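You operate a simulated robot arm through the tools that you are given. There is no shell and no other tool. Be economical: measure what you need, move in short steps, check, and stop when the job is done.

You run a simulated robot arm. Do the job below in one go: nothing can be reset, and whatever is moved stays where it is left.

## Task
Shut port T2's valves, put the clamp on its bracket, the bottle on the tray, and lock the lid on.
Fine: both valves are shut before the clamp comes off. Set down upright: clear bottle H5.

Only the result counts: the job must be done as asked and must still hold three seconds after the hand-in. Knocking over, shifting, dropping, spilling or breaking anything else fails it. Lids that push on must go on centred and level and be pressed home; caps that screw on are set level and turned clockwise until they are tight.

## Robot
A 7-joint arm with a two-finger parallel gripper, hanging from a carriage that runs on a rail from [-1487, 219] to [768, -113] (x, y) and turns from -5.829 to 6.178 rad about z. Base frame: it is fixed where the carriage stands at the start and does not move with it; the origin is on the floor, on the carriage's upright axis, x ahead of it, y to its left, z up; the surface under the hand at the start is at about z = 420. Units: mm, rad, N and s.
Its first joint turns from -2.897 to 2.897 rad. Places, roughly: black bracket at port T2 [100, 400, 500]; black valve lever of port T1 [2500, -300, 500]; black valve lever of port T2 [300, 0, 600]; blue cable clamp [2250, -2750, 750]; locking ring of port T1 [2600, -300, 700]; locking ring of port T2 [400, 0, 700]; long lever of port T1 [2500, -200, 800]; long lever of port T2 [300, 100, 800]; red cable clamp [2250, 0, 500]; steel port T2 [400, 100, 600]; steel port lid (9x9x6 cm) [2600, -200, 800]; tray beside port T2 [200, 300, 500]. Payload 3.91 kg.
The tool frame sits at the grasp point between the pads (the TCP): z along the fingers, y along the line on which they close. The tips reach 30 mm beyond it. Largest opening 110 mm; finger width 20, thickness 10; the body of the gripper, 48 by 112 mm, starts 55 mm behind the TCP.
Orientation is told as [roll, pitch, yaw] about the base's x, y, z axes, in that order, counted from this pose: with the fingers straight down and closing along the base's y, the tool's x points along the base's -x, its y along +y and its z along -z.

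## Interface
- The arm moves only by the tool servo_tool. Its argument "targets" is a list of rows, each a list of 7 numbers: the shift along the tool's x, y, z in mm, then the turn, a rotation vector about the tool's x, y, z in rad, then the gripper command, from -1 (fully open) to 1 (shut), values between in proportion. In form: [[tx, ty, tz, ax, ay, az, grip], ...]. A call has 1 to 20 rows; each row shifts and turns the commanded pose from where the row before left it, along the tool's axes as they then stand. Rows are played at 5 a second. More than 50 mm and 0.15 rad between two rows, or a gripper value outside its range, and nothing of the call is played. Where a pose cannot be reached the arm comes as near as it can. A force on the tool above 40 N (or 10 N above the force at the start of the call, whichever is more), or a blocked arm, ends the call early, and 0.2 s more pass. Each finger travels about 108 mm/s and halts on what it meets, pressing with about 37 N; the grip force reading is that of the motor and also rises with nothing between the fingers. The clock runs only during rows and for 0.2 s after the last one: add rows that do not move to give the fingers time. It gives the time, the measured TCP pose, the force on the tool (base axes), the opening and the grip force at its end, in the units of the frame above (readings bear some noise), with the torque about the TCP (base axes, N m) and any sound that the robot's microphone picked up.
- Cameras (640 x 400 px; columns grow to the right, rows downward): "scene" is now at [234.7, 42.8, 1543.2]; the picture's right is [0.79, -0.62, 0.00], its down [-0.58, -0.73, -0.36] and it looks along [0.22, 0.28, -0.93] (base axes); focal length 261 px, centre (320, 200). "wrist" rides on the gripper at [72, 17, -103] in the tool frame; the picture's right is [-0.23, 0.97, 0.00], its down [-0.76, -0.18, -0.62] and it looks along [-0.61, -0.14, 0.78] (tool axes); focal length 222 px, centre (320, 200). There is no depth. A picture from a camera that has moved, and an enlarged one, comes with that camera's place and axes in the base frame and with its lens.
- camera(camera): a new picture of that camera. It takes no simulated time.
- move_column(by): slides the trunk up (or, below 0, down) by that many mm; the arm and the scene camera ride with it, the base frame stays. It gives what a move gives, with no picture.
- steer(legs): drives the robot by 1 to 6 legs, each [ahead, left, turn to the left] in mm, mm and rad, along the robot's own axes; the way and the turn of a leg run together, so that a leg with both is an arc; at most 1500 mm and 3.142 rad a leg. The arm and the cameras ride along, it lands a little off, and it stops where it bumps. It keeps to its track: a leg is cut to what the track allows. It gives what a move gives.
- pan_tilt(pan, tilt): turns the head with the scene camera to pan (to the left, within 2.705 rad either way) and tilt (down, from -0.506 to 1.204), counted from straight ahead of the robot. It gives what a move gives.
- zoom(camera, box): a new picture of the part [left, top, right, bottom] of that camera's present view, enlarged. It takes no simulated time.
- close_job(): hands the job in; it is judged then, once.

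Work in short steps. Places have to be worked out from the pictures, the camera data and where the tool is seen: move nearer, look again, correct. Check each grasp and each placing, and mend what went wrong. You have 120 turns and 78 pictures in all, those below and enlarged ones among them. Open the gripper and draw the arm clear of the work before you hand the job in, unless the task says otherwise; then end with one line.

The tools are called after "Request:" by a JSON object that holds its "fn" and its "kwargs". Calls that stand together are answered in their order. servo_tool: Moves the arm, as the interface text tells. Its arguments: {"type":"object","properties":{"targets":{"type":"array","items":{"type":"array","items":{"type":"number"}}}},"required":["targets"]} The other tools are called the same way: move_column (by) slides the trunk up or down; steer (legs) drives the base; pan_tilt (pan, tilt) turns the head that bears the scene camera; camera (camera) takes a picture; zoom (camera, box) takes an enlarged picture of a part of a camera's view; close_job () hands the job in.

At the start:

```text
clock: 0.0
position: [433.1, 185.3, 1211.1]
tcp_rot: [0.0, 0.002, -0.001]
wrist_force: [-0.2, 0.4, 0.9]
moment: [0.0, 0.03, 0.01]
finger_gap: 109.7
gripper_force: 0.1
trunk travel left (down, up): [-250.0, 330.0]
robot x, y, heading: [1.3, -0.5, 0.002]
head pan, tilt: [0.904, 1.201]
```

scene: 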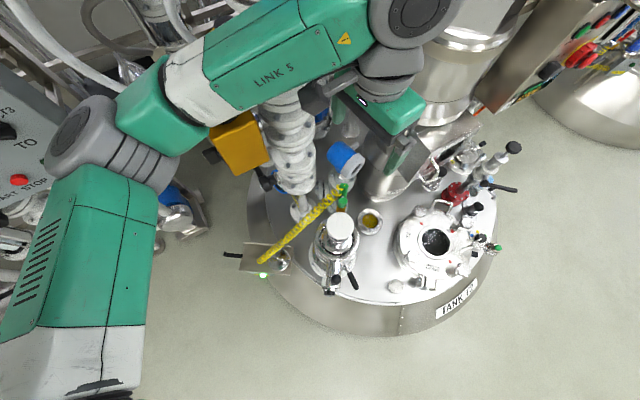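
wrist: 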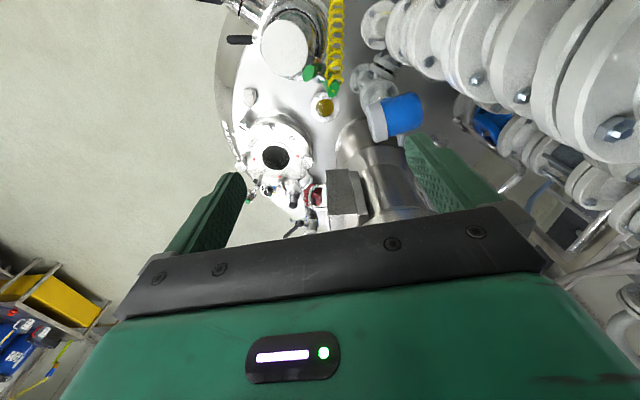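

I start with enlarged views of the tank top to identify ports, valves, clamp, bracket, tray and lid.

Request:
{"fn": "zoom", "kwargs": {"camera": "scene", "box": [210, 130, 370, 310]}}

Request:
{"fn": "zoom", "kwargs": {"camera": "scene", "box": [370, 130, 530, 310]}}

```text
2.22 times, centred on (290, 220) of scene
camera zoom: at [234.7, 42.8, 1543.2], right [0.79, -0.62, 0.0], down [-0.58, -0.73, -0.36], along [0.22, 0.28, -0.93], focal length 580 px, centre (387, 156)
```

zoom: 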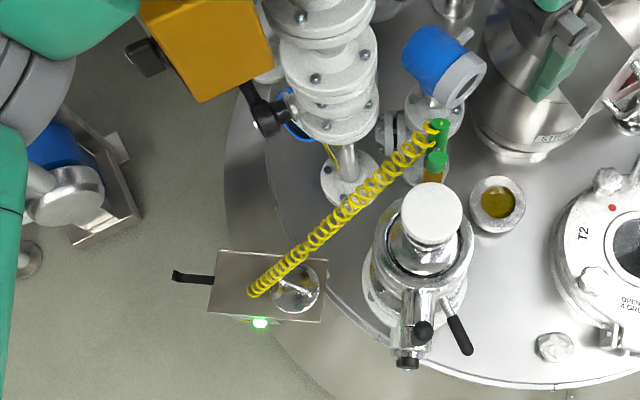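

```text
2.22 times, centred on (450, 220) of scene
camera zoom: at [234.7, 42.8, 1543.2], right [0.79, -0.62, 0.0], down [-0.58, -0.73, -0.36], along [0.22, 0.28, -0.93], focal length 580 px, centre (31, 156)
```

zoom: 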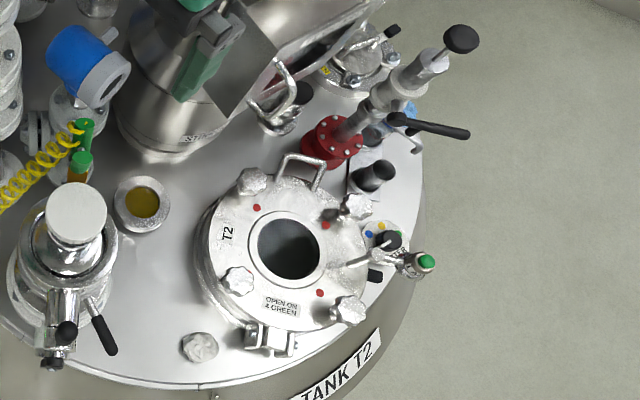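

The left port (around [410,160]) looks like port T2 with the docked bottle, the tray with the lid and black bracket at [150,300]. I zoom tighter on both.

Request:
{"fn": "zoom", "kwargs": {"camera": "scene", "box": [300, 165, 396, 225]}}

Request:
{"fn": "zoom", "kwargs": {"camera": "scene", "box": [290, 205, 386, 305]}}

Request:
{"fn": "zoom", "kwargs": {"camera": "scene", "box": [215, 225, 311, 285]}}

Request:
{"fn": "zoom", "kwargs": {"camera": "wrist", "box": [210, 0, 440, 144]}}

```text
6.67 times, centred on (348, 195) of scene
camera zoom: at [234.7, 42.8, 1543.2], right [0.79, -0.62, 0.0], down [-0.58, -0.73, -0.36], along [0.22, 0.28, -0.93], focal length 1742 px, centre (133, 233)
```

zoom: 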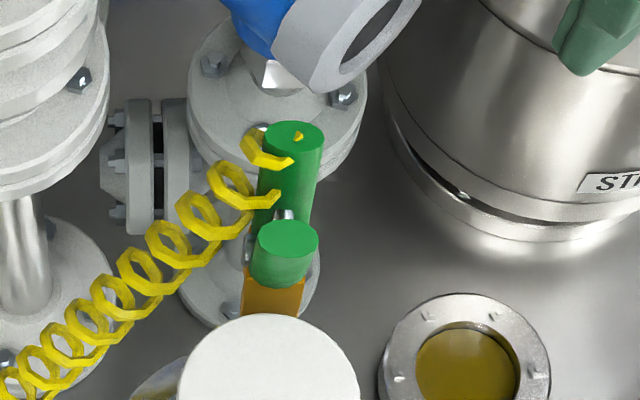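

```text
4.00 times, centred on (338, 255) of scene
camera zoom: at [234.7, 42.8, 1543.2], right [0.79, -0.62, 0.0], down [-0.58, -0.73, -0.36], along [0.22, 0.28, -0.93], focal length 1045 px, centre (248, -20)
```

zoom: 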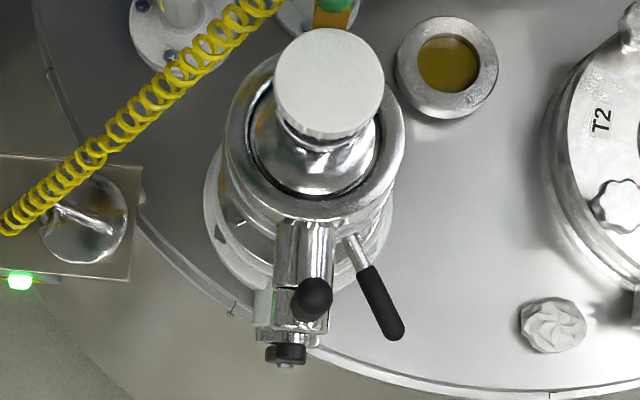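

```text
6.67 times, centred on (263, 255) of scene
camera zoom: at [234.7, 42.8, 1543.2], right [0.79, -0.62, 0.0], down [-0.58, -0.73, -0.36], along [0.22, 0.28, -0.93], focal length 1742 px, centre (700, -167)
```

zoom: 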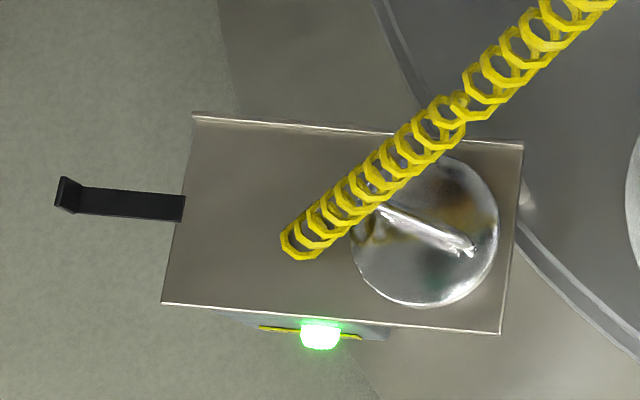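

```text
2.78 times, centred on (325, 72) of wrist
camera zoom: at [361.3, 203.0, 1315.8], right [0.23, 0.97, 0.0], down [0.76, -0.18, 0.62], along [0.61, -0.14, -0.78], focal length 617 px, centre (306, 556)
```

zoom: 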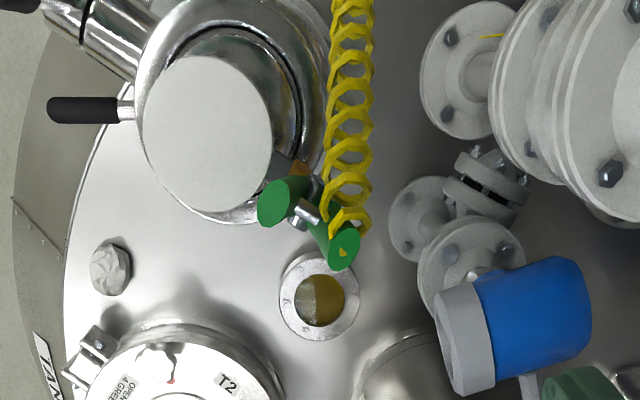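

The green spring clamp sits on the port rim, with the yellow cable leading to the tray box; the lid is on the tray. I move the hand to the open side (−y) and turn it so that the wrist camera looks at the port from the side.

Request:
{"fn": "servo_tool", "kwargs": {"targets": [[0, -43, 12, 0, 0, 0, -1], [0, -43, 12, 0, 0, 0, -1], [0, -43, 12, 0, 0, 0, -1], [0, -43, 12, 0, 0, 0, -1], [0, -43, 12, 0, 0, 0, -1], [0, -43, 12, 0, 0, 0, -1], [0, -43, 12, 0, 0, 0, -1]]}}

Request:
{"fn": "servo_tool", "kwargs": {"targets": [[0, 0, 0, 0, 0, -0.143, -1], [0, 0, 0, 0, 0, -0.143, -1], [0, 0, 0, 0, 0, -0.143, -1], [0, 0, 0, 0, 0, -0.143, -1], [0, 0, 0, 0, 0, -0.143, -1], [0, 0, 0, 0, 0, -0.143, -1], [0, 0, 0, 0, 0, -0.143, -1], [0, 0, 0, 0, 0, -0.143, -1], [0, 0, 0, 0, 0, -0.143, -1], [0, 0, 0, 0, 0, -0.143, -1], [0, 0, 0, 0, 0, -0.143, -1]]}}

Request:
{"fn": "camera", "kwargs": {"camera": "wrist"}}

Request:
{"fn": "camera", "kwargs": {"camera": "scene"}}

```text
clock: 1.6
position: [433.9, -115.9, 1128.5]
tcp_rot: [0.001, 0.0, 0.002]
wrist_force: [-0.9, -0.2, 0.4]
moment: [0.02, -0.02, 0.0]
finger_gap: 110.1
gripper_force: 0.1
trunk travel left (down, up): [-250.0, 330.0]
robot x, y, heading: [-0.2, -0.2, 0.003]
head pan, tilt: [0.904, 1.201]
```

```text
clock: 4.0
position: [433.0, -117.2, 1128.3]
tcp_rot: [0.001, -0.001, 1.574]
wrist_force: [0.1, -0.2, -1.0]
moment: [-0.02, 0.0, 0.01]
finger_gap: 109.6
gripper_force: 0.2
trunk travel left (down, up): [-250.0, 330.0]
robot x, y, heading: [0.2, -0.9, 0.003]
head pan, tilt: [0.904, 1.201]
```

```text
69 pictures are left
camera wrist: at [417.3, -187.6, 1232.1], right [-0.97, 0.22, 0.0], down [0.17, 0.76, 0.62], along [0.14, 0.61, -0.78], focal length 222 px, centre (320, 200)
```

wrist: 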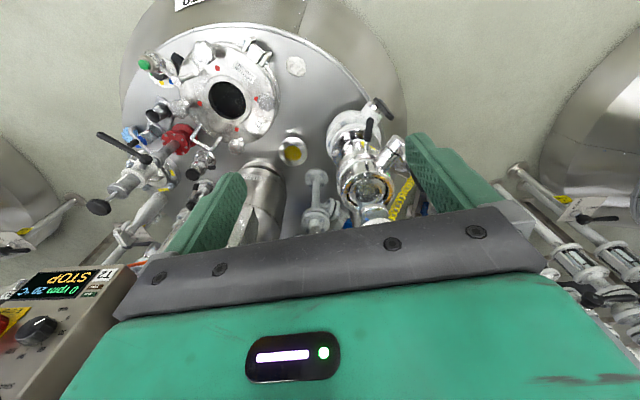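

```text
68 pictures are left
camera scene: at [234.7, 42.8, 1543.2], right [0.79, -0.62, 0.0], down [-0.58, -0.73, -0.36], along [0.22, 0.28, -0.93], focal length 261 px, centre (320, 200)
```

scene: 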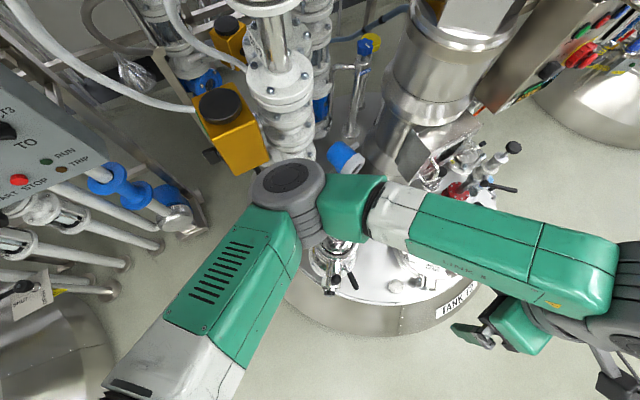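

The wrist view is upside-down here (image up = lower). I come lower and tilt so the camera looks nearly horizontally at the port.

Request:
{"fn": "servo_tool", "kwargs": {"targets": [[10, 0, 38, 0, 0, 0, -1], [10, 0, 38, 0, 0, 0, -1], [10, 0, 38, 0, 0, 0, -1], [10, 0, 38, 0, 0, 0, -1], [10, 0, 38, 0, 0, 0, -1], [10, 0, 38, 0, 0, 0, -1], [10, 0, 38, 0, 0, 0, -1], [0, 0, 0, 0, -0.15, 0, -1], [0, 0, 0, 0, -0.15, 0, -1], [0, 0, 0, 0, -0.15, 0, -1], [0, 0, 0, 0, -0.15, 0, -1]]}}

Request:
{"fn": "camera", "kwargs": {"camera": "wrist"}}

```text
clock: 6.4
position: [434.8, -183.7, 863.5]
tcp_rot: [-0.002, -0.602, 1.578]
wrist_force: [-0.5, 1.4, 0.2]
moment: [0.0, 0.01, 0.03]
finger_gap: 110.0
gripper_force: 0.0
trunk travel left (down, up): [-250.0, 330.0]
robot x, y, heading: [1.7, 5.1, -0.002]
head pan, tilt: [0.904, 1.201]
```

```text
67 pictures are left
camera wrist: at [419.6, -300.9, 907.0], right [-0.98, 0.18, 0.13], down [0.17, 0.28, 0.95], along [0.14, 0.94, -0.3], focal length 222 px, centre (320, 200)
```

wrist: 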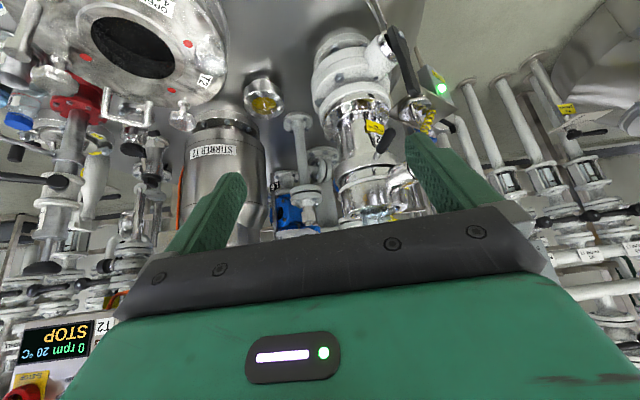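

I zoom into the port in this view.

Request:
{"fn": "zoom", "kwargs": {"camera": "wrist", "box": [290, 10, 470, 225]}}

```text
1.86 times, centred on (380, 118) of wrist
camera zoom: at [419.6, -300.9, 907.0], right [-0.98, 0.18, 0.13], down [0.17, 0.28, 0.95], along [0.14, 0.94, -0.3], focal length 413 px, centre (208, 354)
```

zoom: 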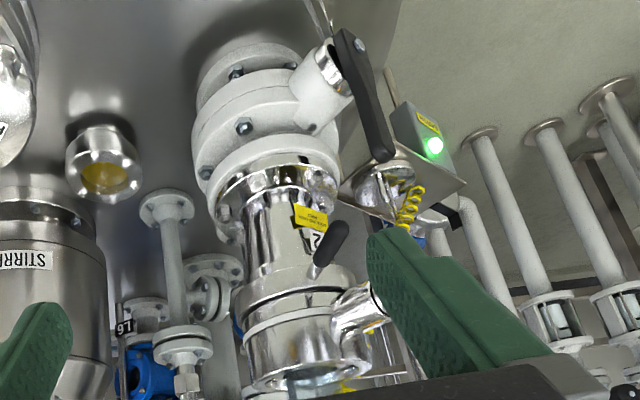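

I raise the hand and tilt a bit less to see the port's top.

Request:
{"fn": "servo_tool", "kwargs": {"targets": [[-28, 0, -41, 0, 0, 0, -1], [-28, 0, -41, 0, 0, 0, -1], [-28, 0, -41, 0, 0, 0, -1], [-28, 0, -41, 0, 0, 0, -1], [0, 0, 0, 0, 0.15, 0, -1], [0, 0, 0, 0, 0.1, 0, -1]]}}

Request:
{"fn": "zoom", "kwargs": {"camera": "wrist", "box": [270, 30, 480, 230]}}

```text
clock: 7.8
position: [432.5, -186.6, 1061.4]
tcp_rot: [-0.001, -0.35, 1.573]
wrist_force: [0.7, 0.3, -1.0]
moment: [-0.02, 0.02, 0.02]
finger_gap: 109.8
gripper_force: 0.0
trunk travel left (down, up): [-250.0, 330.0]
robot x, y, heading: [2.4, 1.5, -0.002]
head pan, tilt: [0.904, 1.201]
```

```text
2.00 times, centred on (375, 130) of wrist
camera zoom: at [417.0, -288.8, 1134.4], right [-0.97, 0.21, 0.08], down [0.18, 0.5, 0.85], along [0.14, 0.84, -0.53], focal length 444 px, centre (210, 340)
```

zoom: 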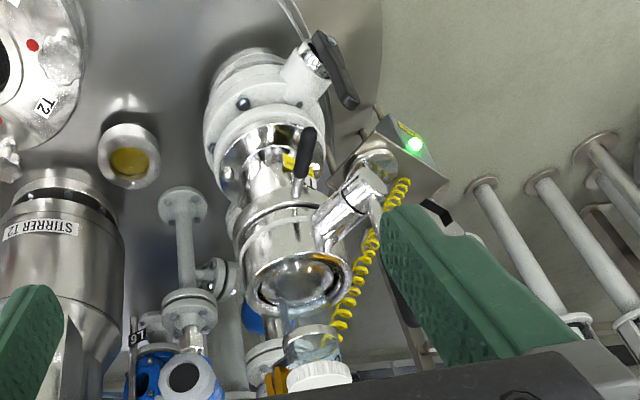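

The bottle stands in a chrome cup with a white top. For proper side views I want to move the robot back along the rail, so I first look behind for obstacles.

Request:
{"fn": "pan_tilt", "kwargs": {"pan": 2.7, "tilt": 0.5}}

Request:
{"fn": "camera", "kwargs": {"camera": "scene"}}

```text
clock: 9.6
position: [432.8, -186.6, 1061.2]
tcp_rot: [-0.001, -0.351, 1.572]
wrist_force: [0.4, 0.7, 0.3]
moment: [0.01, -0.03, -0.01]
finger_gap: 110.1
gripper_force: 0.1
trunk travel left (down, up): [-250.0, 330.0]
robot x, y, heading: [2.2, 0.0, 0.002]
head pan, tilt: [2.7, 0.499]
```

```text
64 pictures are left
camera scene: at [117.9, 37.8, 1596.9], right [0.43, 0.9, 0.0], down [0.43, -0.2, -0.88], along [-0.79, 0.38, -0.48], focal length 261 px, centre (320, 200)
```

scene: 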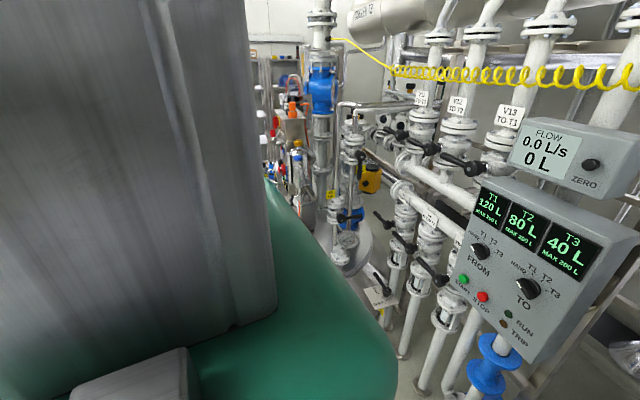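

The back side is crowded, so I use the wrist camera instead: I bring it to the −x/−y side of the port, a bit lower.

Request:
{"fn": "servo_tool", "kwargs": {"targets": [[-6, 33.7, 30.5, 0, 0, 0, -1], [-6, 33.7, 30.5, 0, 0, 0, -1], [-6, 33.7, 30.5, 0, 0, 0, -1], [-6, 33.7, 30.5, 0, 0, 0, -1], [-6, 33.7, 30.5, 0, 0, 0, -1], [-6, 33.7, 30.5, 0, 0, 0, -1], [0, 0, 0, 0.042, 0, 0.116, -1], [0, 0, 0, 0.042, 0, 0.116, -1], [0, 0, 0, 0.042, 0, 0.116, -1]]}}

Request:
{"fn": "camera", "kwargs": {"camera": "wrist"}}

```text
clock: 11.6
position: [251.6, -79.7, 889.1]
tcp_rot: [0.001, -0.349, 1.201]
wrist_force: [0.4, -0.1, -0.1]
moment: [0.0, -0.02, 0.01]
finger_gap: 110.0
gripper_force: 0.1
out of reach, approached as far as the arm can: row 2, 3, 4
trunk travel left (down, up): [-250.0, 330.0]
robot x, y, heading: [-3.9, 2.9, -0.003]
head pan, tilt: [2.7, 0.499]
```

```text
63 pictures are left
camera wrist: at [198.7, -169.8, 962.0], right [-0.83, 0.55, 0.08], down [0.35, 0.4, 0.85], along [0.43, 0.73, -0.53], focal length 222 px, centre (320, 200)
```

wrist: 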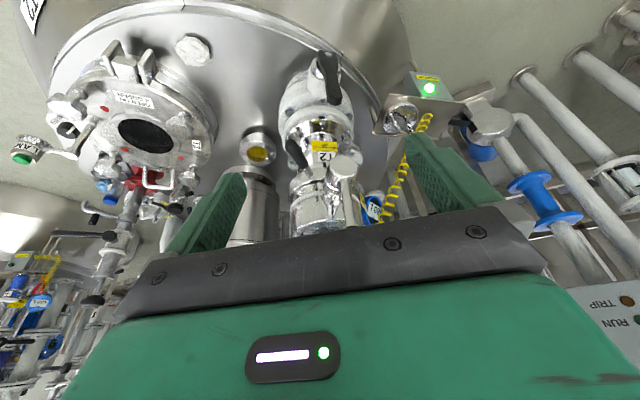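

I zoom into the port and tray here.

Request:
{"fn": "zoom", "kwargs": {"camera": "wrist", "box": [270, 40, 450, 235]}}

```text
2.05 times, centred on (360, 138) of wrist
camera zoom: at [198.7, -169.8, 962.0], right [-0.83, 0.55, 0.08], down [0.35, 0.4, 0.85], along [0.43, 0.73, -0.53], focal length 456 px, centre (238, 328)
```

zoom: 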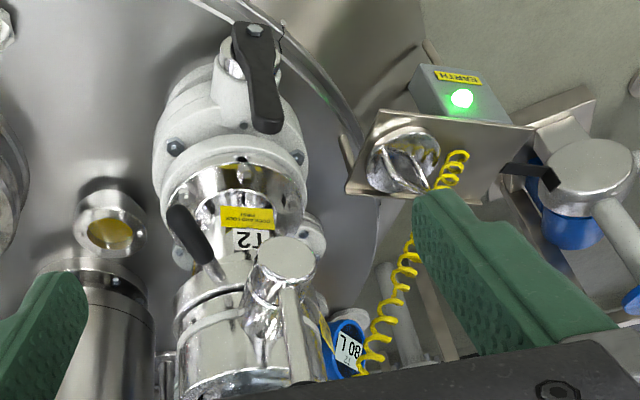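

The black lever (lower valve) and chrome long lever (upper valve) both stand along the pipe, i.e. open. I go up to see the tops of the levers and bottle.

Request:
{"fn": "servo_tool", "kwargs": {"targets": [[-16, 0, -44, 0, 0, 0, -1], [-16, 0, -44, 0, 0, 0, -1], [-16, 0, -44, 0, 0, 0, -1], [-16, 0, -44, 0, 0, 0, -1]]}}

Request:
{"fn": "zoom", "kwargs": {"camera": "wrist", "box": [260, 30, 460, 235]}}

```text
clock: 12.6
position: [257.0, -76.1, 1072.9]
tcp_rot: [0.003, -0.348, 1.199]
wrist_force: [-0.5, -0.2, 0.4]
moment: [0.01, -0.03, 0.0]
finger_gap: 110.1
gripper_force: 0.1
out of reach, approached as far as the arm can: row 4
trunk travel left (down, up): [-250.0, 330.0]
robot x, y, heading: [1.9, 1.9, 0.0]
head pan, tilt: [2.7, 0.499]
```

```text
1.95 times, centred on (360, 132) of wrist
camera zoom: at [205.3, -165.7, 1146.8], right [-0.83, 0.55, 0.08], down [0.35, 0.4, 0.84], along [0.43, 0.73, -0.53], focal length 433 px, centre (242, 332)
```

zoom: 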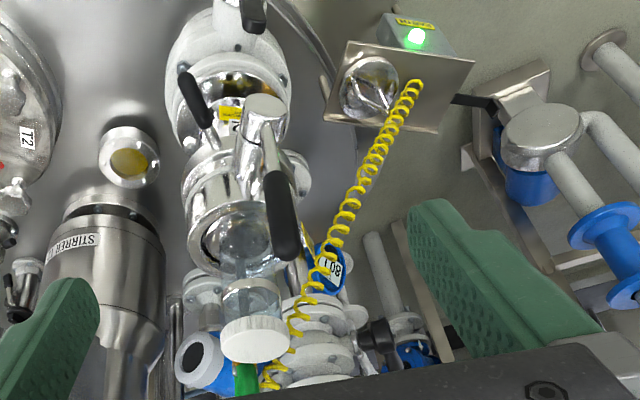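

I take a tight zoom at the bottle and levers.

Request:
{"fn": "zoom", "kwargs": {"camera": "wrist", "box": [335, 120, 425, 225]}}

Request:
{"fn": "zoom", "kwargs": {"camera": "wrist", "box": [335, 30, 435, 150]}}

```text
3.81 times, centred on (380, 172) of wrist
camera zoom: at [205.3, -165.7, 1146.8], right [-0.83, 0.55, 0.08], down [0.35, 0.4, 0.84], along [0.43, 0.73, -0.53], focal length 846 px, centre (91, 305)
```

zoom: 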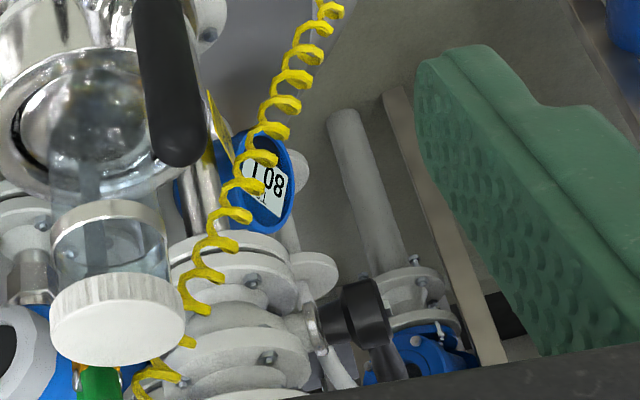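

```text
3.33 times, centred on (385, 90) of wrist
camera zoom: at [205.3, -165.7, 1146.8], right [-0.83, 0.55, 0.08], down [0.35, 0.4, 0.84], along [0.43, 0.73, -0.53], focal length 740 px, centre (103, 567)
```

zoom: 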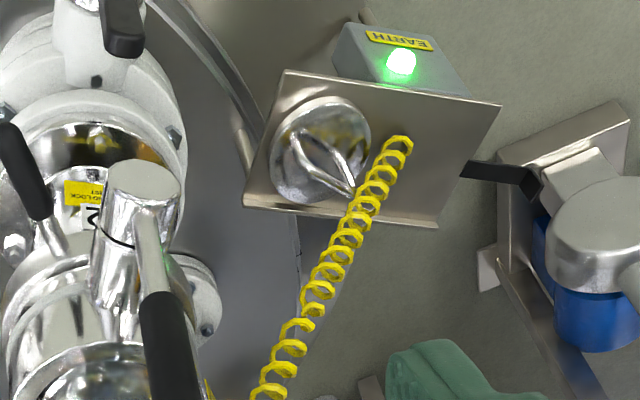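

The bottle stands upright with a ribbed white cap at about [372,140,950]; levers are vertical (open). As a reference I look at port T1, which has its lid locked on, with the scene camera.

Request:
{"fn": "pan_tilt", "kwargs": {"pan": -0.12, "tilt": 0.35}}

Request:
{"fn": "camera", "kwargs": {"camera": "scene"}}

```text
clock: 15.1
position: [256.9, -75.4, 1072.2]
tcp_rot: [0.004, -0.346, 1.198]
wrist_force: [0.4, 0.4, 0.1]
moment: [0.02, 0.0, 0.01]
finger_gap: 110.1
gripper_force: 0.2
trunk travel left (down, up): [-250.0, 330.0]
robot x, y, heading: [1.0, -2.6, -0.002]
head pan, tilt: [-0.12, 0.351]
```

```text
58 pictures are left
camera scene: at [292.5, -12.3, 1610.6], right [-0.12, -0.99, 0.0], down [-0.34, 0.04, -0.94], along [0.93, -0.11, -0.34], focal length 261 px, centre (320, 200)
```

scene: 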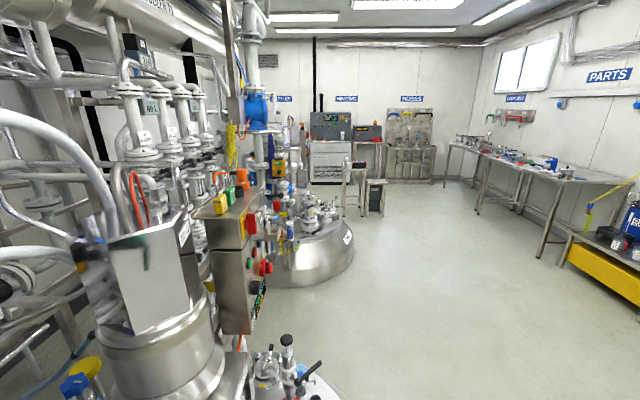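

Request:
{"fn": "zoom", "kwargs": {"camera": "scene", "box": [283, 180, 355, 250]}}

```text
5.71 times, centred on (319, 215) of scene
camera zoom: at [292.5, -12.3, 1610.6], right [-0.12, -0.99, 0.0], down [-0.34, 0.04, -0.94], along [0.93, -0.11, -0.34], focal length 1493 px, centre (326, 114)
```

zoom: 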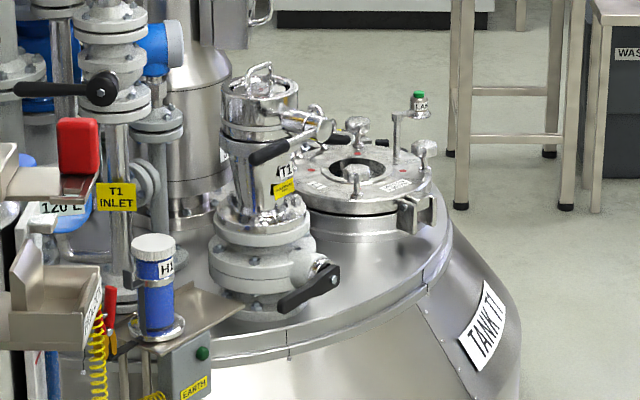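

Great reference. I zoom further into T1's port and its tray.

Request:
{"fn": "zoom", "kwargs": {"camera": "scene", "box": [302, 188, 334, 218]}}

Request:
{"fn": "zoom", "kwargs": {"camera": "scene", "box": [284, 218, 316, 252]}}

```text
13.33 times, centred on (318, 203) of scene
camera zoom: at [292.5, -12.3, 1610.6], right [-0.12, -0.99, 0.0], down [-0.34, 0.04, -0.94], along [0.93, -0.11, -0.34], focal length 3483 px, centre (347, 160)
```

zoom: 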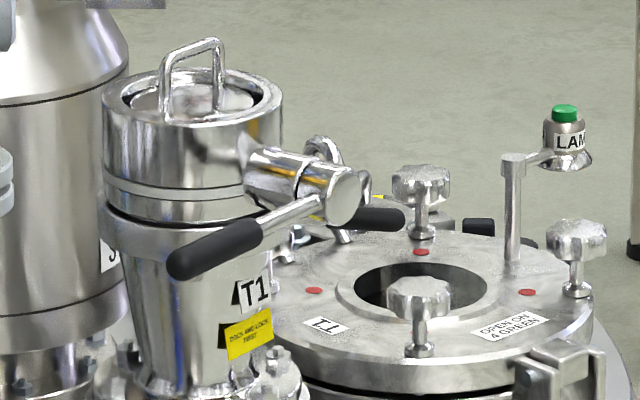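

```text
11.76 times, centred on (300, 235) of scene
camera zoom: at [292.5, -12.3, 1610.6], right [-0.12, -0.99, 0.0], down [-0.34, 0.04, -0.94], along [0.93, -0.11, -0.34], focal length 3073 px, centre (555, -212)
```

zoom: 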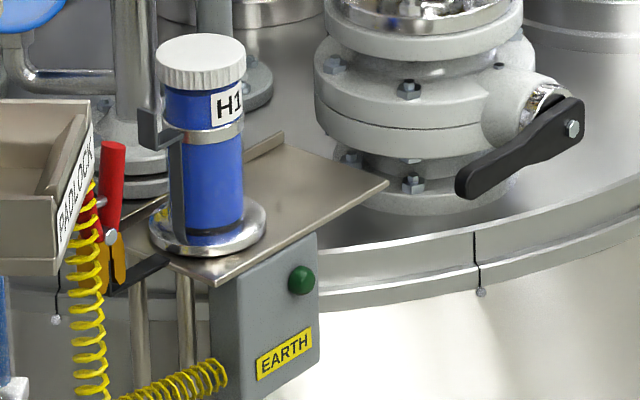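

T1 shows the shut states: both levers point horizontally to the left (+y side, seen from outside), the lid sits in the top, the bottle stands on the tray on its steel foot, the clamp hangs on the bracket. I now bring the closed fingers to the right-hand side of T2's long lever, and look.

Request:
{"fn": "servo_tool", "kwargs": {"targets": [[0, 0, 0, 0.0487, 0, 0.135, 1], [0, 0, 0, 0.0487, 0, 0.135, 1], [0, 0, 0, 0.0487, 0, 0.135, 1], [0, 0, 0, 0, -0.15, 0, 1], [-3.7, 4.9, 41.1, 0, 0, 0, 1], [-3.7, 4.9, 41.1, 0, 0, 0, 1], [-3.7, 4.9, 41.1, 0, 0, 0, 1], [-3.7, 4.9, 30, 0, 0, 0, 1]]}}

Request:
{"fn": "camera", "kwargs": {"camera": "wrist"}}

Request:
{"fn": "pan_tilt", "kwargs": {"pan": 0.904, "tilt": 1.2}}

Request:
{"fn": "zoom", "kwargs": {"camera": "scene", "box": [200, 100, 440, 300]}}

```text
clock: 16.9
position: [325.3, -11.8, 940.7]
tcp_rot: [0.002, -0.499, 0.77]
wrist_force: [-0.1, -0.2, -0.3]
moment: [-0.02, 0.01, 0.0]
finger_gap: 0.0
gripper_force: 36.4
out of reach, approached as far as the arm can: row 1, 2, 3
trunk travel left (down, up): [-250.0, 330.0]
robot x, y, heading: [-1.0, -0.1, 0.0]
head pan, tilt: [-0.12, 0.351]
```

```text
54 pictures are left
camera wrist: at [232.3, -78.6, 998.0], right [-0.54, 0.84, 0.11], down [0.39, 0.13, 0.91], along [0.75, 0.53, -0.4], focal length 222 px, centre (320, 200)
```

wrist: 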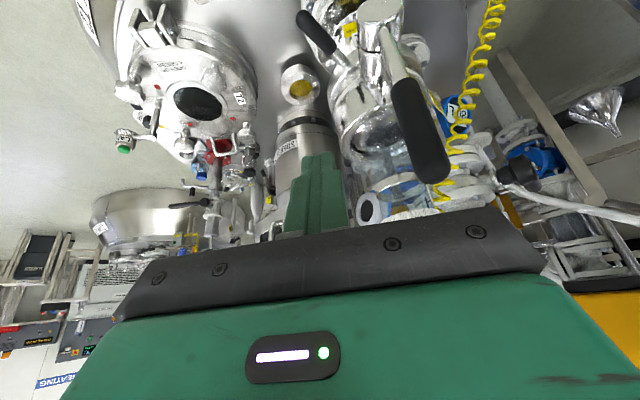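

```text
clock: 18.2
position: [324.1, -12.1, 941.3]
tcp_rot: [0.001, -0.499, 0.771]
wrist_force: [-0.2, 0.2, 0.1]
moment: [0.02, 0.0, -0.02]
finger_gap: 0.1
gripper_force: 37.0
trunk travel left (down, up): [-250.0, 330.0]
robot x, y, heading: [2.2, 2.2, 0.003]
head pan, tilt: [0.904, 1.201]
```

```text
2.00 times, centred on (320, 200) of scene
camera zoom: at [234.7, 42.8, 1543.2], right [0.79, -0.62, 0.0], down [-0.58, -0.73, -0.36], along [0.22, 0.29, -0.93], focal length 522 px, centre (320, 200)
```

zoom: 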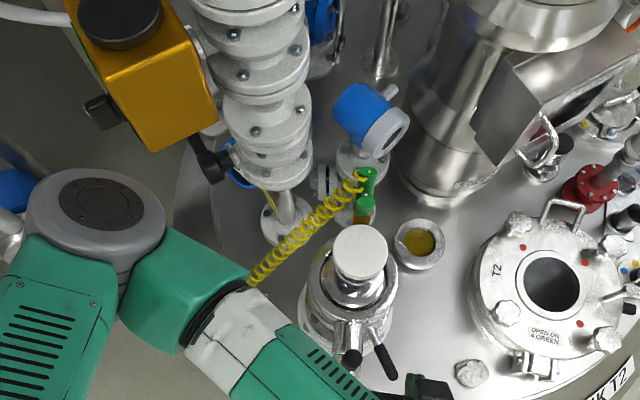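

The long lever tip is at about [292,55,920], pivot [288,52,768]; my closed fingers are to its right. I lower to mid-grip height and start pushing it left.

Request:
{"fn": "servo_tool", "kwargs": {"targets": [[4, 0, 19.5, 0, 0, 0, 1], [4, 0, 19.5, 0, 0, 0, 1], [0, 22, 0, 0, 0, 0, 1], [0, 22, 0, 0, 0, 0, 1], [0.5, 25, 1, 0, 0, 0, 1], [1.4, 25, 2.6, 0, 0, 0, 1]]}}

Request:
{"fn": "camera", "kwargs": {"camera": "wrist"}}

```text
clock: 19.6
position: [265.9, 62.3, 897.8]
tcp_rot: [0.003, -0.497, 0.769]
wrist_force: [-0.7, -6.0, 0.9]
moment: [-0.17, 0.01, 0.01]
finger_gap: 0.0
gripper_force: 37.4
trunk travel left (down, up): [-250.0, 330.0]
robot x, y, heading: [-1.9, -2.4, 0.002]
head pan, tilt: [0.904, 1.201]
```

```text
52 pictures are left
camera wrist: at [174.6, -3.8, 955.0], right [-0.54, 0.84, 0.11], down [0.39, 0.13, 0.91], along [0.75, 0.53, -0.4], focal length 222 px, centre (320, 200)
```

wrist: 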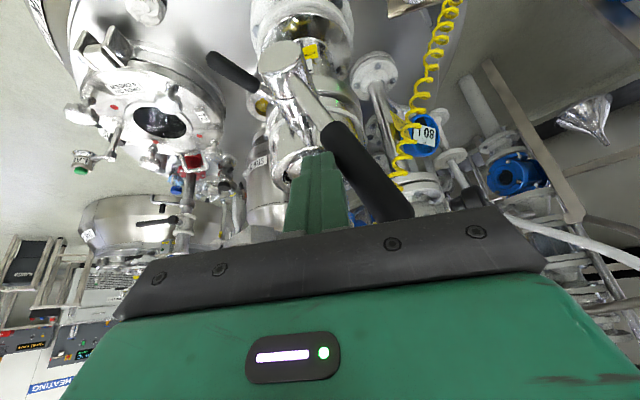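

The lever turns freely with ~6 N. I continue the arc down to horizontal.

Request:
{"fn": "servo_tool", "kwargs": {"targets": [[3.8, 18, 7, 0, 0, 0, 1], [4.8, 17, 8.8, 0, 0, 0, 1], [6.2, 15, 11.4, 0, 0, 0, 1], [6.7, 12, 12.3, 0, 0, 0, 1], [6.2, 7, 11.4, 0, 0, 0, 1], [6.2, 5, 11.4, 0, 0, 0, 1], [7.1, 4, 13.2, 0, 0, 0, 1], [7.1, 2, 13.2, 0, 0, 0, 1]]}}

Request:
{"fn": "camera", "kwargs": {"camera": "wrist"}}

```text
clock: 21.4
position: [241.5, 122.0, 838.5]
tcp_rot: [0.002, -0.499, 0.771]
wrist_force: [-0.2, 0.2, 0.3]
moment: [-0.03, 0.03, 0.0]
finger_gap: 0.1
gripper_force: 36.7
out of reach, approached as far as the arm can: row 4, 5, 6, 7, 8
trunk travel left (down, up): [-250.0, 330.0]
robot x, y, heading: [-2.2, 1.2, 0.003]
head pan, tilt: [0.904, 1.201]
```

```text
51 pictures are left
camera wrist: at [148.3, 55.9, 895.2], right [-0.54, 0.84, 0.11], down [0.39, 0.13, 0.91], along [0.75, 0.53, -0.4], focal length 222 px, centre (320, 200)
```

wrist: 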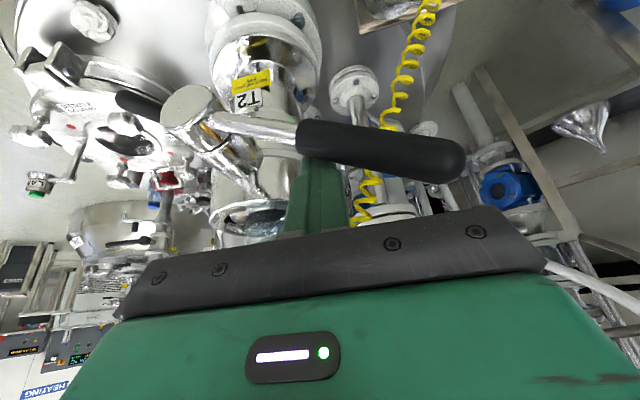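

The lever is at ~62° but this tilted pose runs out of reach. I back off, make the tool vertical, and press the lever down from above.

Request:
{"fn": "servo_tool", "kwargs": {"targets": [[0, 0, -30, 0, 0, 0, 1], [0, 0, -30, 0, 0, 0, 1], [0, 0, 0, 0, 0.125, 0, 1], [0, 0, 0, 0, 0.125, 0, 1], [0, 0, 0, 0, 0.125, 0, 1], [0, 0, 0, 0, 0.125, 0, 1]]}}

```text
clock: 22.8
position: [219.7, 100.7, 890.7]
tcp_rot: [0.002, 0.001, 0.772]
wrist_force: [0.7, -0.2, 0.3]
moment: [0.01, 0.01, 0.01]
finger_gap: 0.1
gripper_force: 37.3
trunk travel left (down, up): [-250.0, 330.0]
robot x, y, heading: [0.7, 3.1, 0.001]
head pan, tilt: [0.904, 1.201]
```

Now over to the lever's grip and press down.

Request:
{"fn": "servo_tool", "kwargs": {"targets": [[-19, 35, 0, 0, 0, 0, 1], [0, 0, 15, 0, 0, 0, 1], [0, 0, 13, 0, 0, 0, 1], [0, 0, 13, 0, 0, 0, 1], [0, 0, 13, 0, 0, 0, 1], [0, 0, 13, 0, 0, 0, 1], [0, 0, 10, 0, 0, 0, 1], [0, 0, 8, 0, 0, 0, 1]]}}

Request:
{"fn": "camera", "kwargs": {"camera": "wrist"}}

```text
clock: 24.6
position: [208.0, 139.4, 806.8]
tcp_rot: [-0.001, 0.002, 0.771]
wrist_force: [-1.8, 2.2, 2.7]
moment: [0.18, 0.09, -0.05]
finger_gap: 0.0
gripper_force: 37.3
trunk travel left (down, up): [-250.0, 330.0]
robot x, y, heading: [1.4, -1.6, 0.002]
head pan, tilt: [0.904, 1.201]
```

```text
50 pictures are left
camera wrist: at [146.4, 102.2, 910.6], right [-0.52, 0.86, 0.0], down [0.67, 0.4, 0.62], along [0.53, 0.32, -0.78], focal length 222 px, centre (320, 200)
```

wrist: 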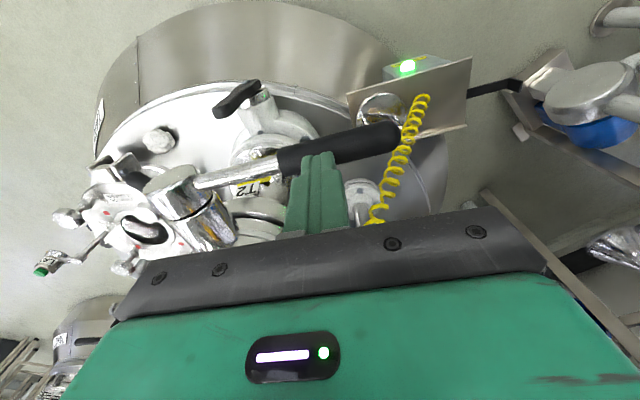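

Still light force; I press a little more until it meets its stop.

Request:
{"fn": "servo_tool", "kwargs": {"targets": [[0, 0, 5, 0, 0, 0, 1], [0, 0, 5, 0, 0, 0, 1], [0, 0, 4, 0, 0, 0, 1], [0, 0, 4, 0, 0, 0, 1], [0, 0, 4, 0, 0, 0, 1]]}}

```text
clock: 25.0
position: [208.3, 140.4, 805.0]
tcp_rot: [0.0, 0.001, 0.77]
wrist_force: [-5.4, -0.6, 25.1]
moment: [-0.05, 0.2, 0.01]
finger_gap: 0.0
gripper_force: 36.7
trunk travel left (down, up): [-250.0, 330.0]
robot x, y, heading: [-0.4, -1.4, -0.002]
head pan, tilt: [0.904, 1.201]
stopped in row 2: the force on the tool passed its limit at 50 N (the readings are from after the stop); the commanded pose is now the measured one
```

The long lever is at its stop (25 N), horizontal: shut. Now I retract and move over to the right side of the lower black lever to look at it.

Request:
{"fn": "servo_tool", "kwargs": {"targets": [[0, 0, -40, 0, 0, 0, 1], [0, 0, -40, 0, 0, 0, 1], [17, -46, 0, 0, 0, 0, 1], [17, -46, 0, 0, 0, 0, 1], [17, -46, 0, 0, 0, 0, 1], [17, -46, 0, 0, 0, 0, 1], [0, 0, 40, 0, 0, 0, 1], [0, 0, 40, 0, 0, 0, 1]]}}

Request:
{"fn": "camera", "kwargs": {"camera": "wrist"}}

Request:
{"fn": "zoom", "kwargs": {"camera": "scene", "box": [280, 200, 400, 320]}}

```text
clock: 26.8
position: [288.2, -39.2, 803.1]
tcp_rot: [-0.002, -0.001, 0.771]
wrist_force: [-0.5, -0.7, 0.0]
moment: [-0.01, -0.03, 0.03]
finger_gap: 0.0
gripper_force: 36.8
trunk travel left (down, up): [-250.0, 330.0]
robot x, y, heading: [1.3, 1.8, -0.005]
head pan, tilt: [0.904, 1.201]
```

```text
49 pictures are left
camera wrist: at [226.4, -77.0, 906.9], right [-0.52, 0.86, 0.0], down [0.67, 0.4, 0.62], along [0.54, 0.32, -0.78], focal length 222 px, centre (320, 200)
```

wrist: 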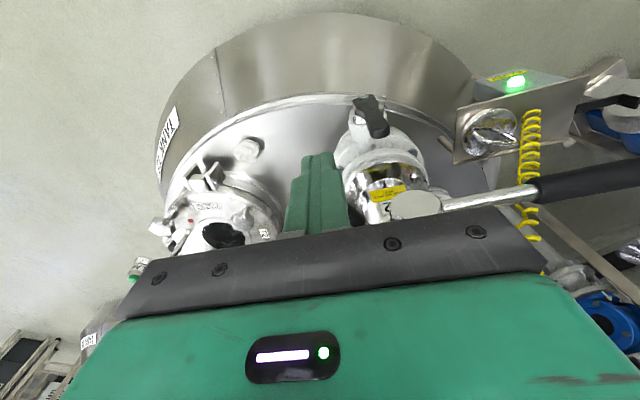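

```text
3.33 times, centred on (340, 260) of scene
camera zoom: at [234.6, 42.9, 1543.2], right [0.79, -0.62, 0.0], down [-0.58, -0.73, -0.36], along [0.22, 0.28, -0.93], focal length 871 px, centre (253, 0)
```

zoom: 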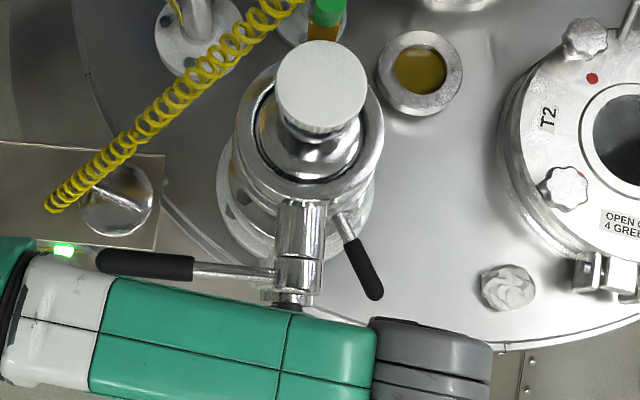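

Lower lever: tip at about [279,40,642], pivot about [277,45,475]; it lies right under the shut upper lever, so I need a tilted tool and more room. I drive the robot back 150 mm along the rail.

Request:
{"fn": "steer", "kwargs": {"legs": [[-150, 22, 0]]}}

```text
clock: 28.2
position: [138.5, -17.2, 803.0]
tcp_rot: [0.0, 0.001, 0.772]
wrist_force: [-0.8, 0.0, -0.4]
moment: [0.01, -0.02, 0.0]
finger_gap: 0.2
gripper_force: 37.2
trunk travel left (down, up): [-250.0, 330.0]
robot x, y, heading: [-151.0, 23.4, 0.004]
head pan, tilt: [0.904, 1.201]
```

Tilt the tool and approach the right side of the lower lever.

Request:
{"fn": "servo_tool", "kwargs": {"targets": [[0, 0, 0, 0, -0.125, 0, 1], [0, 0, 0, 0, -0.125, 0, 1], [0, 0, 0, 0, -0.125, 0, 1], [0, 0, 0, 0, -0.125, 0, 1], [-5, -33.7, 34.2, 0, 0, 0, 1], [-5, -33.7, 34.2, 0, 0, 0, 1], [-5, -33.7, 34.2, 0, 0, 0, 1], [0, 0, 0, 0, 0, 0, 1]]}}

Request:
{"fn": "camera", "kwargs": {"camera": "wrist"}}

```text
clock: 30.0
position: [253.5, -47.4, 720.3]
tcp_rot: [-0.002, -0.498, 0.77]
wrist_force: [0.7, -0.5, -0.2]
moment: [0.03, 0.01, 0.01]
finger_gap: 0.0
gripper_force: 37.3
trunk travel left (down, up): [-250.0, 330.0]
robot x, y, heading: [-154.7, 21.4, -0.0]
head pan, tilt: [0.904, 1.201]
```

```text
47 pictures are left
camera wrist: at [163.5, -113.2, 777.5], right [-0.54, 0.84, 0.11], down [0.39, 0.13, 0.91], along [0.75, 0.53, -0.4], focal length 222 px, centre (320, 200)
```

wrist: 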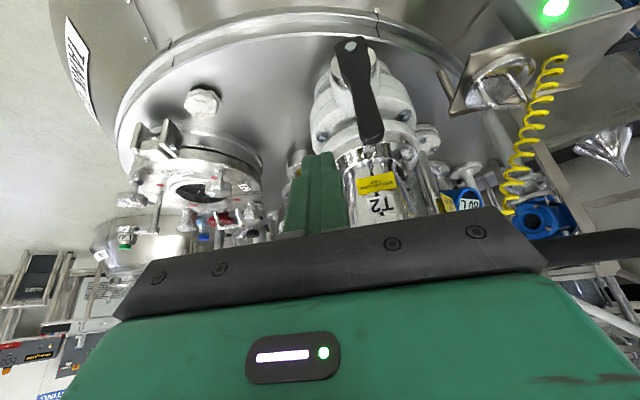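

The lower lever is clear: tip z≈643, pivot z≈492, q≈-164. I go in beside it and push it left along its arc.

Request:
{"fn": "servo_tool", "kwargs": {"targets": [[-8.2, 0, 37.4, 0, 0, 0, 1], [-8.2, 0, 37.4, 0, 0, 0, 1], [-8.2, 0, 37.4, 0, 0, 0, 1], [0, 22, 0, 0, 0, 0, 1], [0, 23, 0, 0, 0, 0, 1], [1.9, 24, 3.5, 0, 0, 0, 1], [3.8, 19, 7, 0, 0, 0, 1], [4.8, 18, 8.8, 0, 0, 0, 1]]}}

Request:
{"fn": "camera", "kwargs": {"camera": "wrist"}}

```text
clock: 31.8
position: [234.7, 79.5, 611.7]
tcp_rot: [-0.002, -0.499, 0.772]
wrist_force: [2.5, -5.6, 0.3]
moment: [-0.16, -0.04, -0.01]
finger_gap: 0.0
gripper_force: 36.9
trunk travel left (down, up): [-250.0, 330.0]
robot x, y, heading: [-148.0, 24.2, -0.002]
head pan, tilt: [0.904, 1.201]
```

```text
46 pictures are left
camera wrist: at [143.1, 13.8, 668.2], right [-0.54, 0.84, 0.11], down [0.39, 0.13, 0.91], along [0.75, 0.53, -0.4], focal length 222 px, centre (320, 200)
```

wrist: 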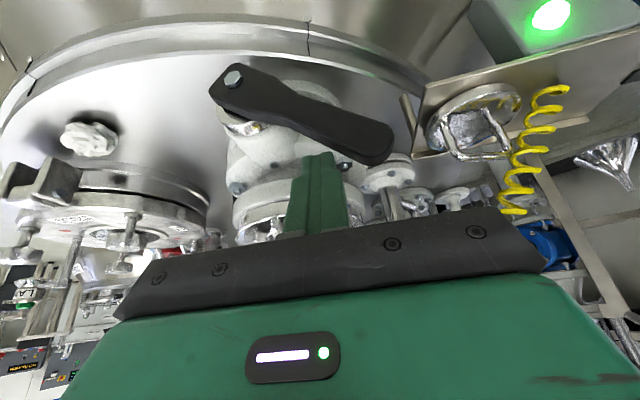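

The lever turns well. I continue down to horizontal.

Request:
{"fn": "servo_tool", "kwargs": {"targets": [[6.2, 15, 11.4, 0, 0, 0, 1], [7.1, 13, 13.2, 0, 0, 0, 1], [6.2, 8, 11.4, 0, 0, 0, 1], [6.7, 7, 12.3, 0, 0, 0, 1], [7.1, 5, 13.2, 0, 0, 0, 1], [7.1, 2, 13.2, 0, 0, 0, 1], [3, 0, 5.5, 0, 0, 0, 1], [3, 0, 5.5, 0, 0, 0, 1]]}}

Request:
{"fn": "camera", "kwargs": {"camera": "wrist"}}

```text
clock: 33.0
position: [204.3, 114.8, 547.1]
tcp_rot: [-0.005, -0.504, 0.771]
wrist_force: [-12.8, -8.4, 41.2]
moment: [-0.08, 0.23, -0.01]
finger_gap: 0.0
gripper_force: 37.2
trunk travel left (down, up): [-250.0, 330.0]
robot x, y, heading: [-151.4, 22.9, 0.001]
head pan, tilt: [0.904, 1.201]
stopped in row 6: the force on the tool passed its limit at 75 N (the readings are from after the stop); the commanded pose is now the measured one
```

```text
45 pictures are left
camera wrist: at [111.7, 48.6, 603.0], right [-0.54, 0.84, 0.11], down [0.38, 0.13, 0.91], along [0.75, 0.53, -0.39], focal length 222 px, centre (320, 200)
```

wrist: 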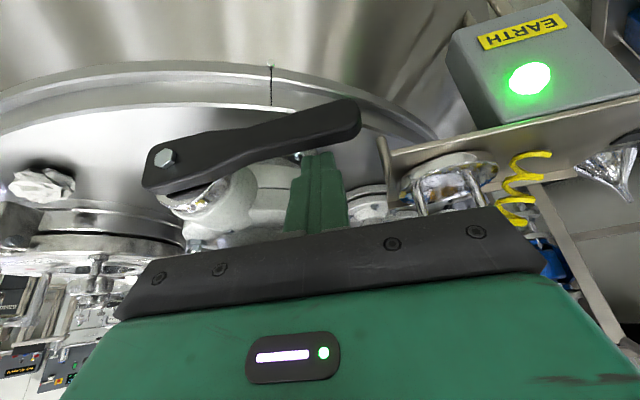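

Hard stop met with the lever horizontal: shut. Both valves are shut, so I retract and rise above the port.

Request:
{"fn": "servo_tool", "kwargs": {"targets": [[0, 0, -45, 0, 0, 0, 1], [0, 0, -45, 0, 0, 0, 1], [0, 0, -45, 0, 0, 0, 1], [0, 0, 0, 0, 0.125, 0, 0], [0, 0, 0, 0, 0.125, 0, -1], [0, 0, 0, 0, 0.125, 0, -1], [0, 0, 0, 0, 0.125, 0, -1], [0, 0, -48, 0, 0, 0, -1], [0, 0, -48, 0, 0, 0, -1], [0, 0, -48, 0, 0, 0, -1], [0, 0, -48, 0, 0, 0, -1], [0, 0, -48, 0, 0, 0, -1], [0, 0, -48, 0, 0, 0, -1], [0, 0, -48, 0, 0, 0, -1], [0, 0, -48, 0, 0, 0, -1], [0, 0, -48, 0, 0, 0, -1]]}}

Request:
{"fn": "steer", "kwargs": {"legs": [[150, -22, 0]]}}

Request:
{"fn": "camera", "kwargs": {"camera": "wrist"}}

Request:
{"fn": "zoom", "kwargs": {"camera": "scene", "box": [310, 165, 394, 260]}}

```text
clock: 36.4
position: [157.4, 71.6, 880.4]
tcp_rot: [-0.004, -0.007, 0.77]
wrist_force: [-0.4, 0.6, 0.0]
moment: [-0.03, -0.06, 0.02]
finger_gap: 110.1
gripper_force: 0.0
out of reach, approached as far as the arm can: row 12, 13, 14, 15, 16
trunk travel left (down, up): [-250.0, 330.0]
robot x, y, heading: [-149.9, 22.4, 0.003]
head pan, tilt: [0.904, 1.201]
```

```text
clock: 37.8
position: [306.9, 47.9, 880.4]
tcp_rot: [-0.003, -0.005, 0.769]
wrist_force: [-0.6, -0.4, 0.3]
moment: [0.0, 0.01, -0.02]
finger_gap: 110.1
gripper_force: 0.1
trunk travel left (down, up): [-250.0, 330.0]
robot x, y, heading: [-2.7, 1.3, -0.004]
head pan, tilt: [0.904, 1.201]
```

```text
44 pictures are left
camera wrist: at [243.6, 11.2, 983.7], right [-0.51, 0.86, 0.0], down [0.67, 0.4, 0.63], along [0.54, 0.32, -0.78], focal length 222 px, centre (320, 200)
```

wrist: 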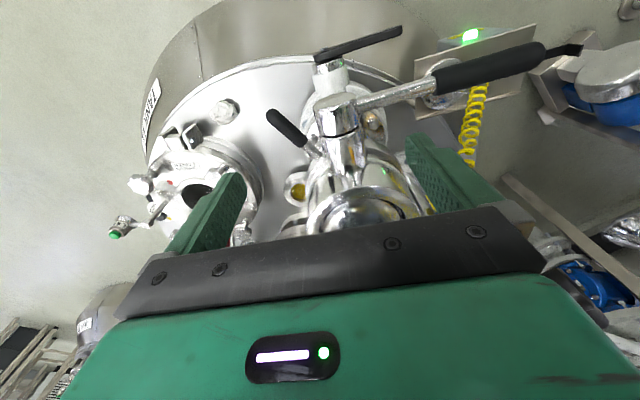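

```text
4.21 times, centred on (352, 212) of scene
camera zoom: at [234.5, 42.3, 1543.2], right [0.78, -0.62, 0.0], down [-0.58, -0.73, -0.36], along [0.22, 0.28, -0.93], focal length 1100 px, centre (185, 147)
```

zoom: 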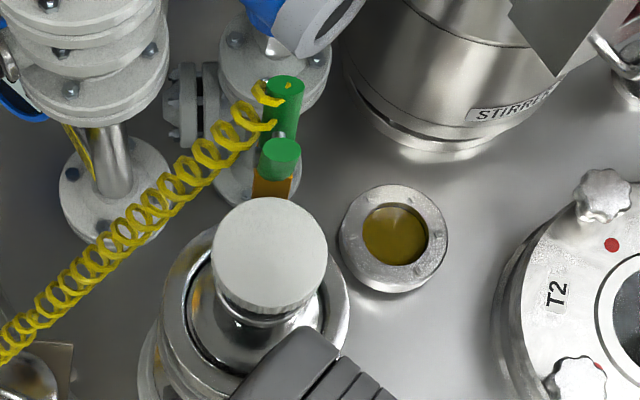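

Both levers look shut. Now the clamp: I rise, turn the hand so the fingers close along the clamp's two handles, and go above it to look.

Request:
{"fn": "servo_tool", "kwargs": {"targets": [[0, 0, -46, 0, 0, 0, -1], [0, 0, -46, 0, 0, 0, -1], [0, 0, -46, 0, 0, 0, -1], [0, 0, -46, 0, 0, 0, -1], [0, 0, 0, 0, 0, -0.143, -1], [0, 0, 0, 0, 0, -0.143, -1], [0, 0, 0, 0, 0, -0.143, -1], [0, 0, 0, 0, 0, -0.143, -1], [0, 0, 0, 0, 0, -0.143, -1], [0, 0, 0, 0, 0, -0.143, -1], [0, 0, 0, 0, 0, -0.143, -1], [0, 0, 0, 0, 0, -0.143, -1], [0, 0, 0, 0, 0, -0.143, -1], [0, 0, 0, 0, 0, -0.143, -1], [0, 0, 0, 0, 0, -0.143, -1], [-6, -46, 0, 0, 0, 0, -1], [-6, -46, 0, 0, 0, 0, -1], [-6, -46, 0, 0, 0, 0, -1], [-5, -46, 0, 0, 0, 0, -1]]}}

Request:
{"fn": "camera", "kwargs": {"camera": "wrist"}}

```text
clock: 41.3
position: [340.2, 85.7, 880.7]
tcp_rot: [0.008, 0.008, 2.331]
wrist_force: [-19.1, -23.8, 26.8]
moment: [0.56, -0.4, 0.07]
finger_gap: 95.0
gripper_force: 0.1
out of reach, approached as far as the arm can: row 1, 2, 3, 4
trunk travel left (down, up): [-250.0, 330.0]
robot x, y, heading: [-0.1, -0.9, -0.003]
head pan, tilt: [0.904, 1.201]
stopped in row 17: the force on the tool passed its limit at 60 N (the readings are from after the stop); the commanded pose is now the measured one
```

```text
42 pictures are left
camera wrist: at [377.9, 22.9, 986.4], right [-0.86, -0.51, 0.0], down [-0.4, 0.68, 0.62], along [-0.32, 0.53, -0.79], focal length 222 px, centre (320, 200)
```

wrist: 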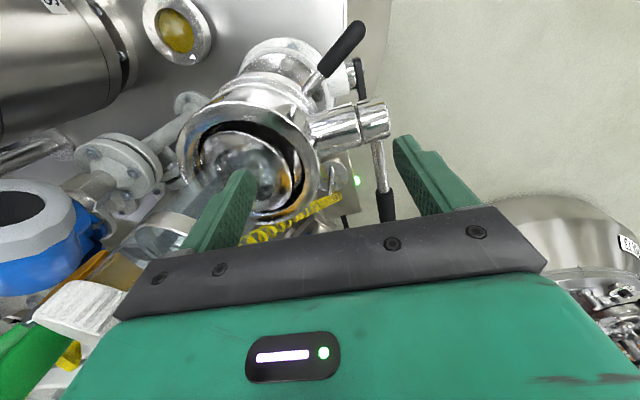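

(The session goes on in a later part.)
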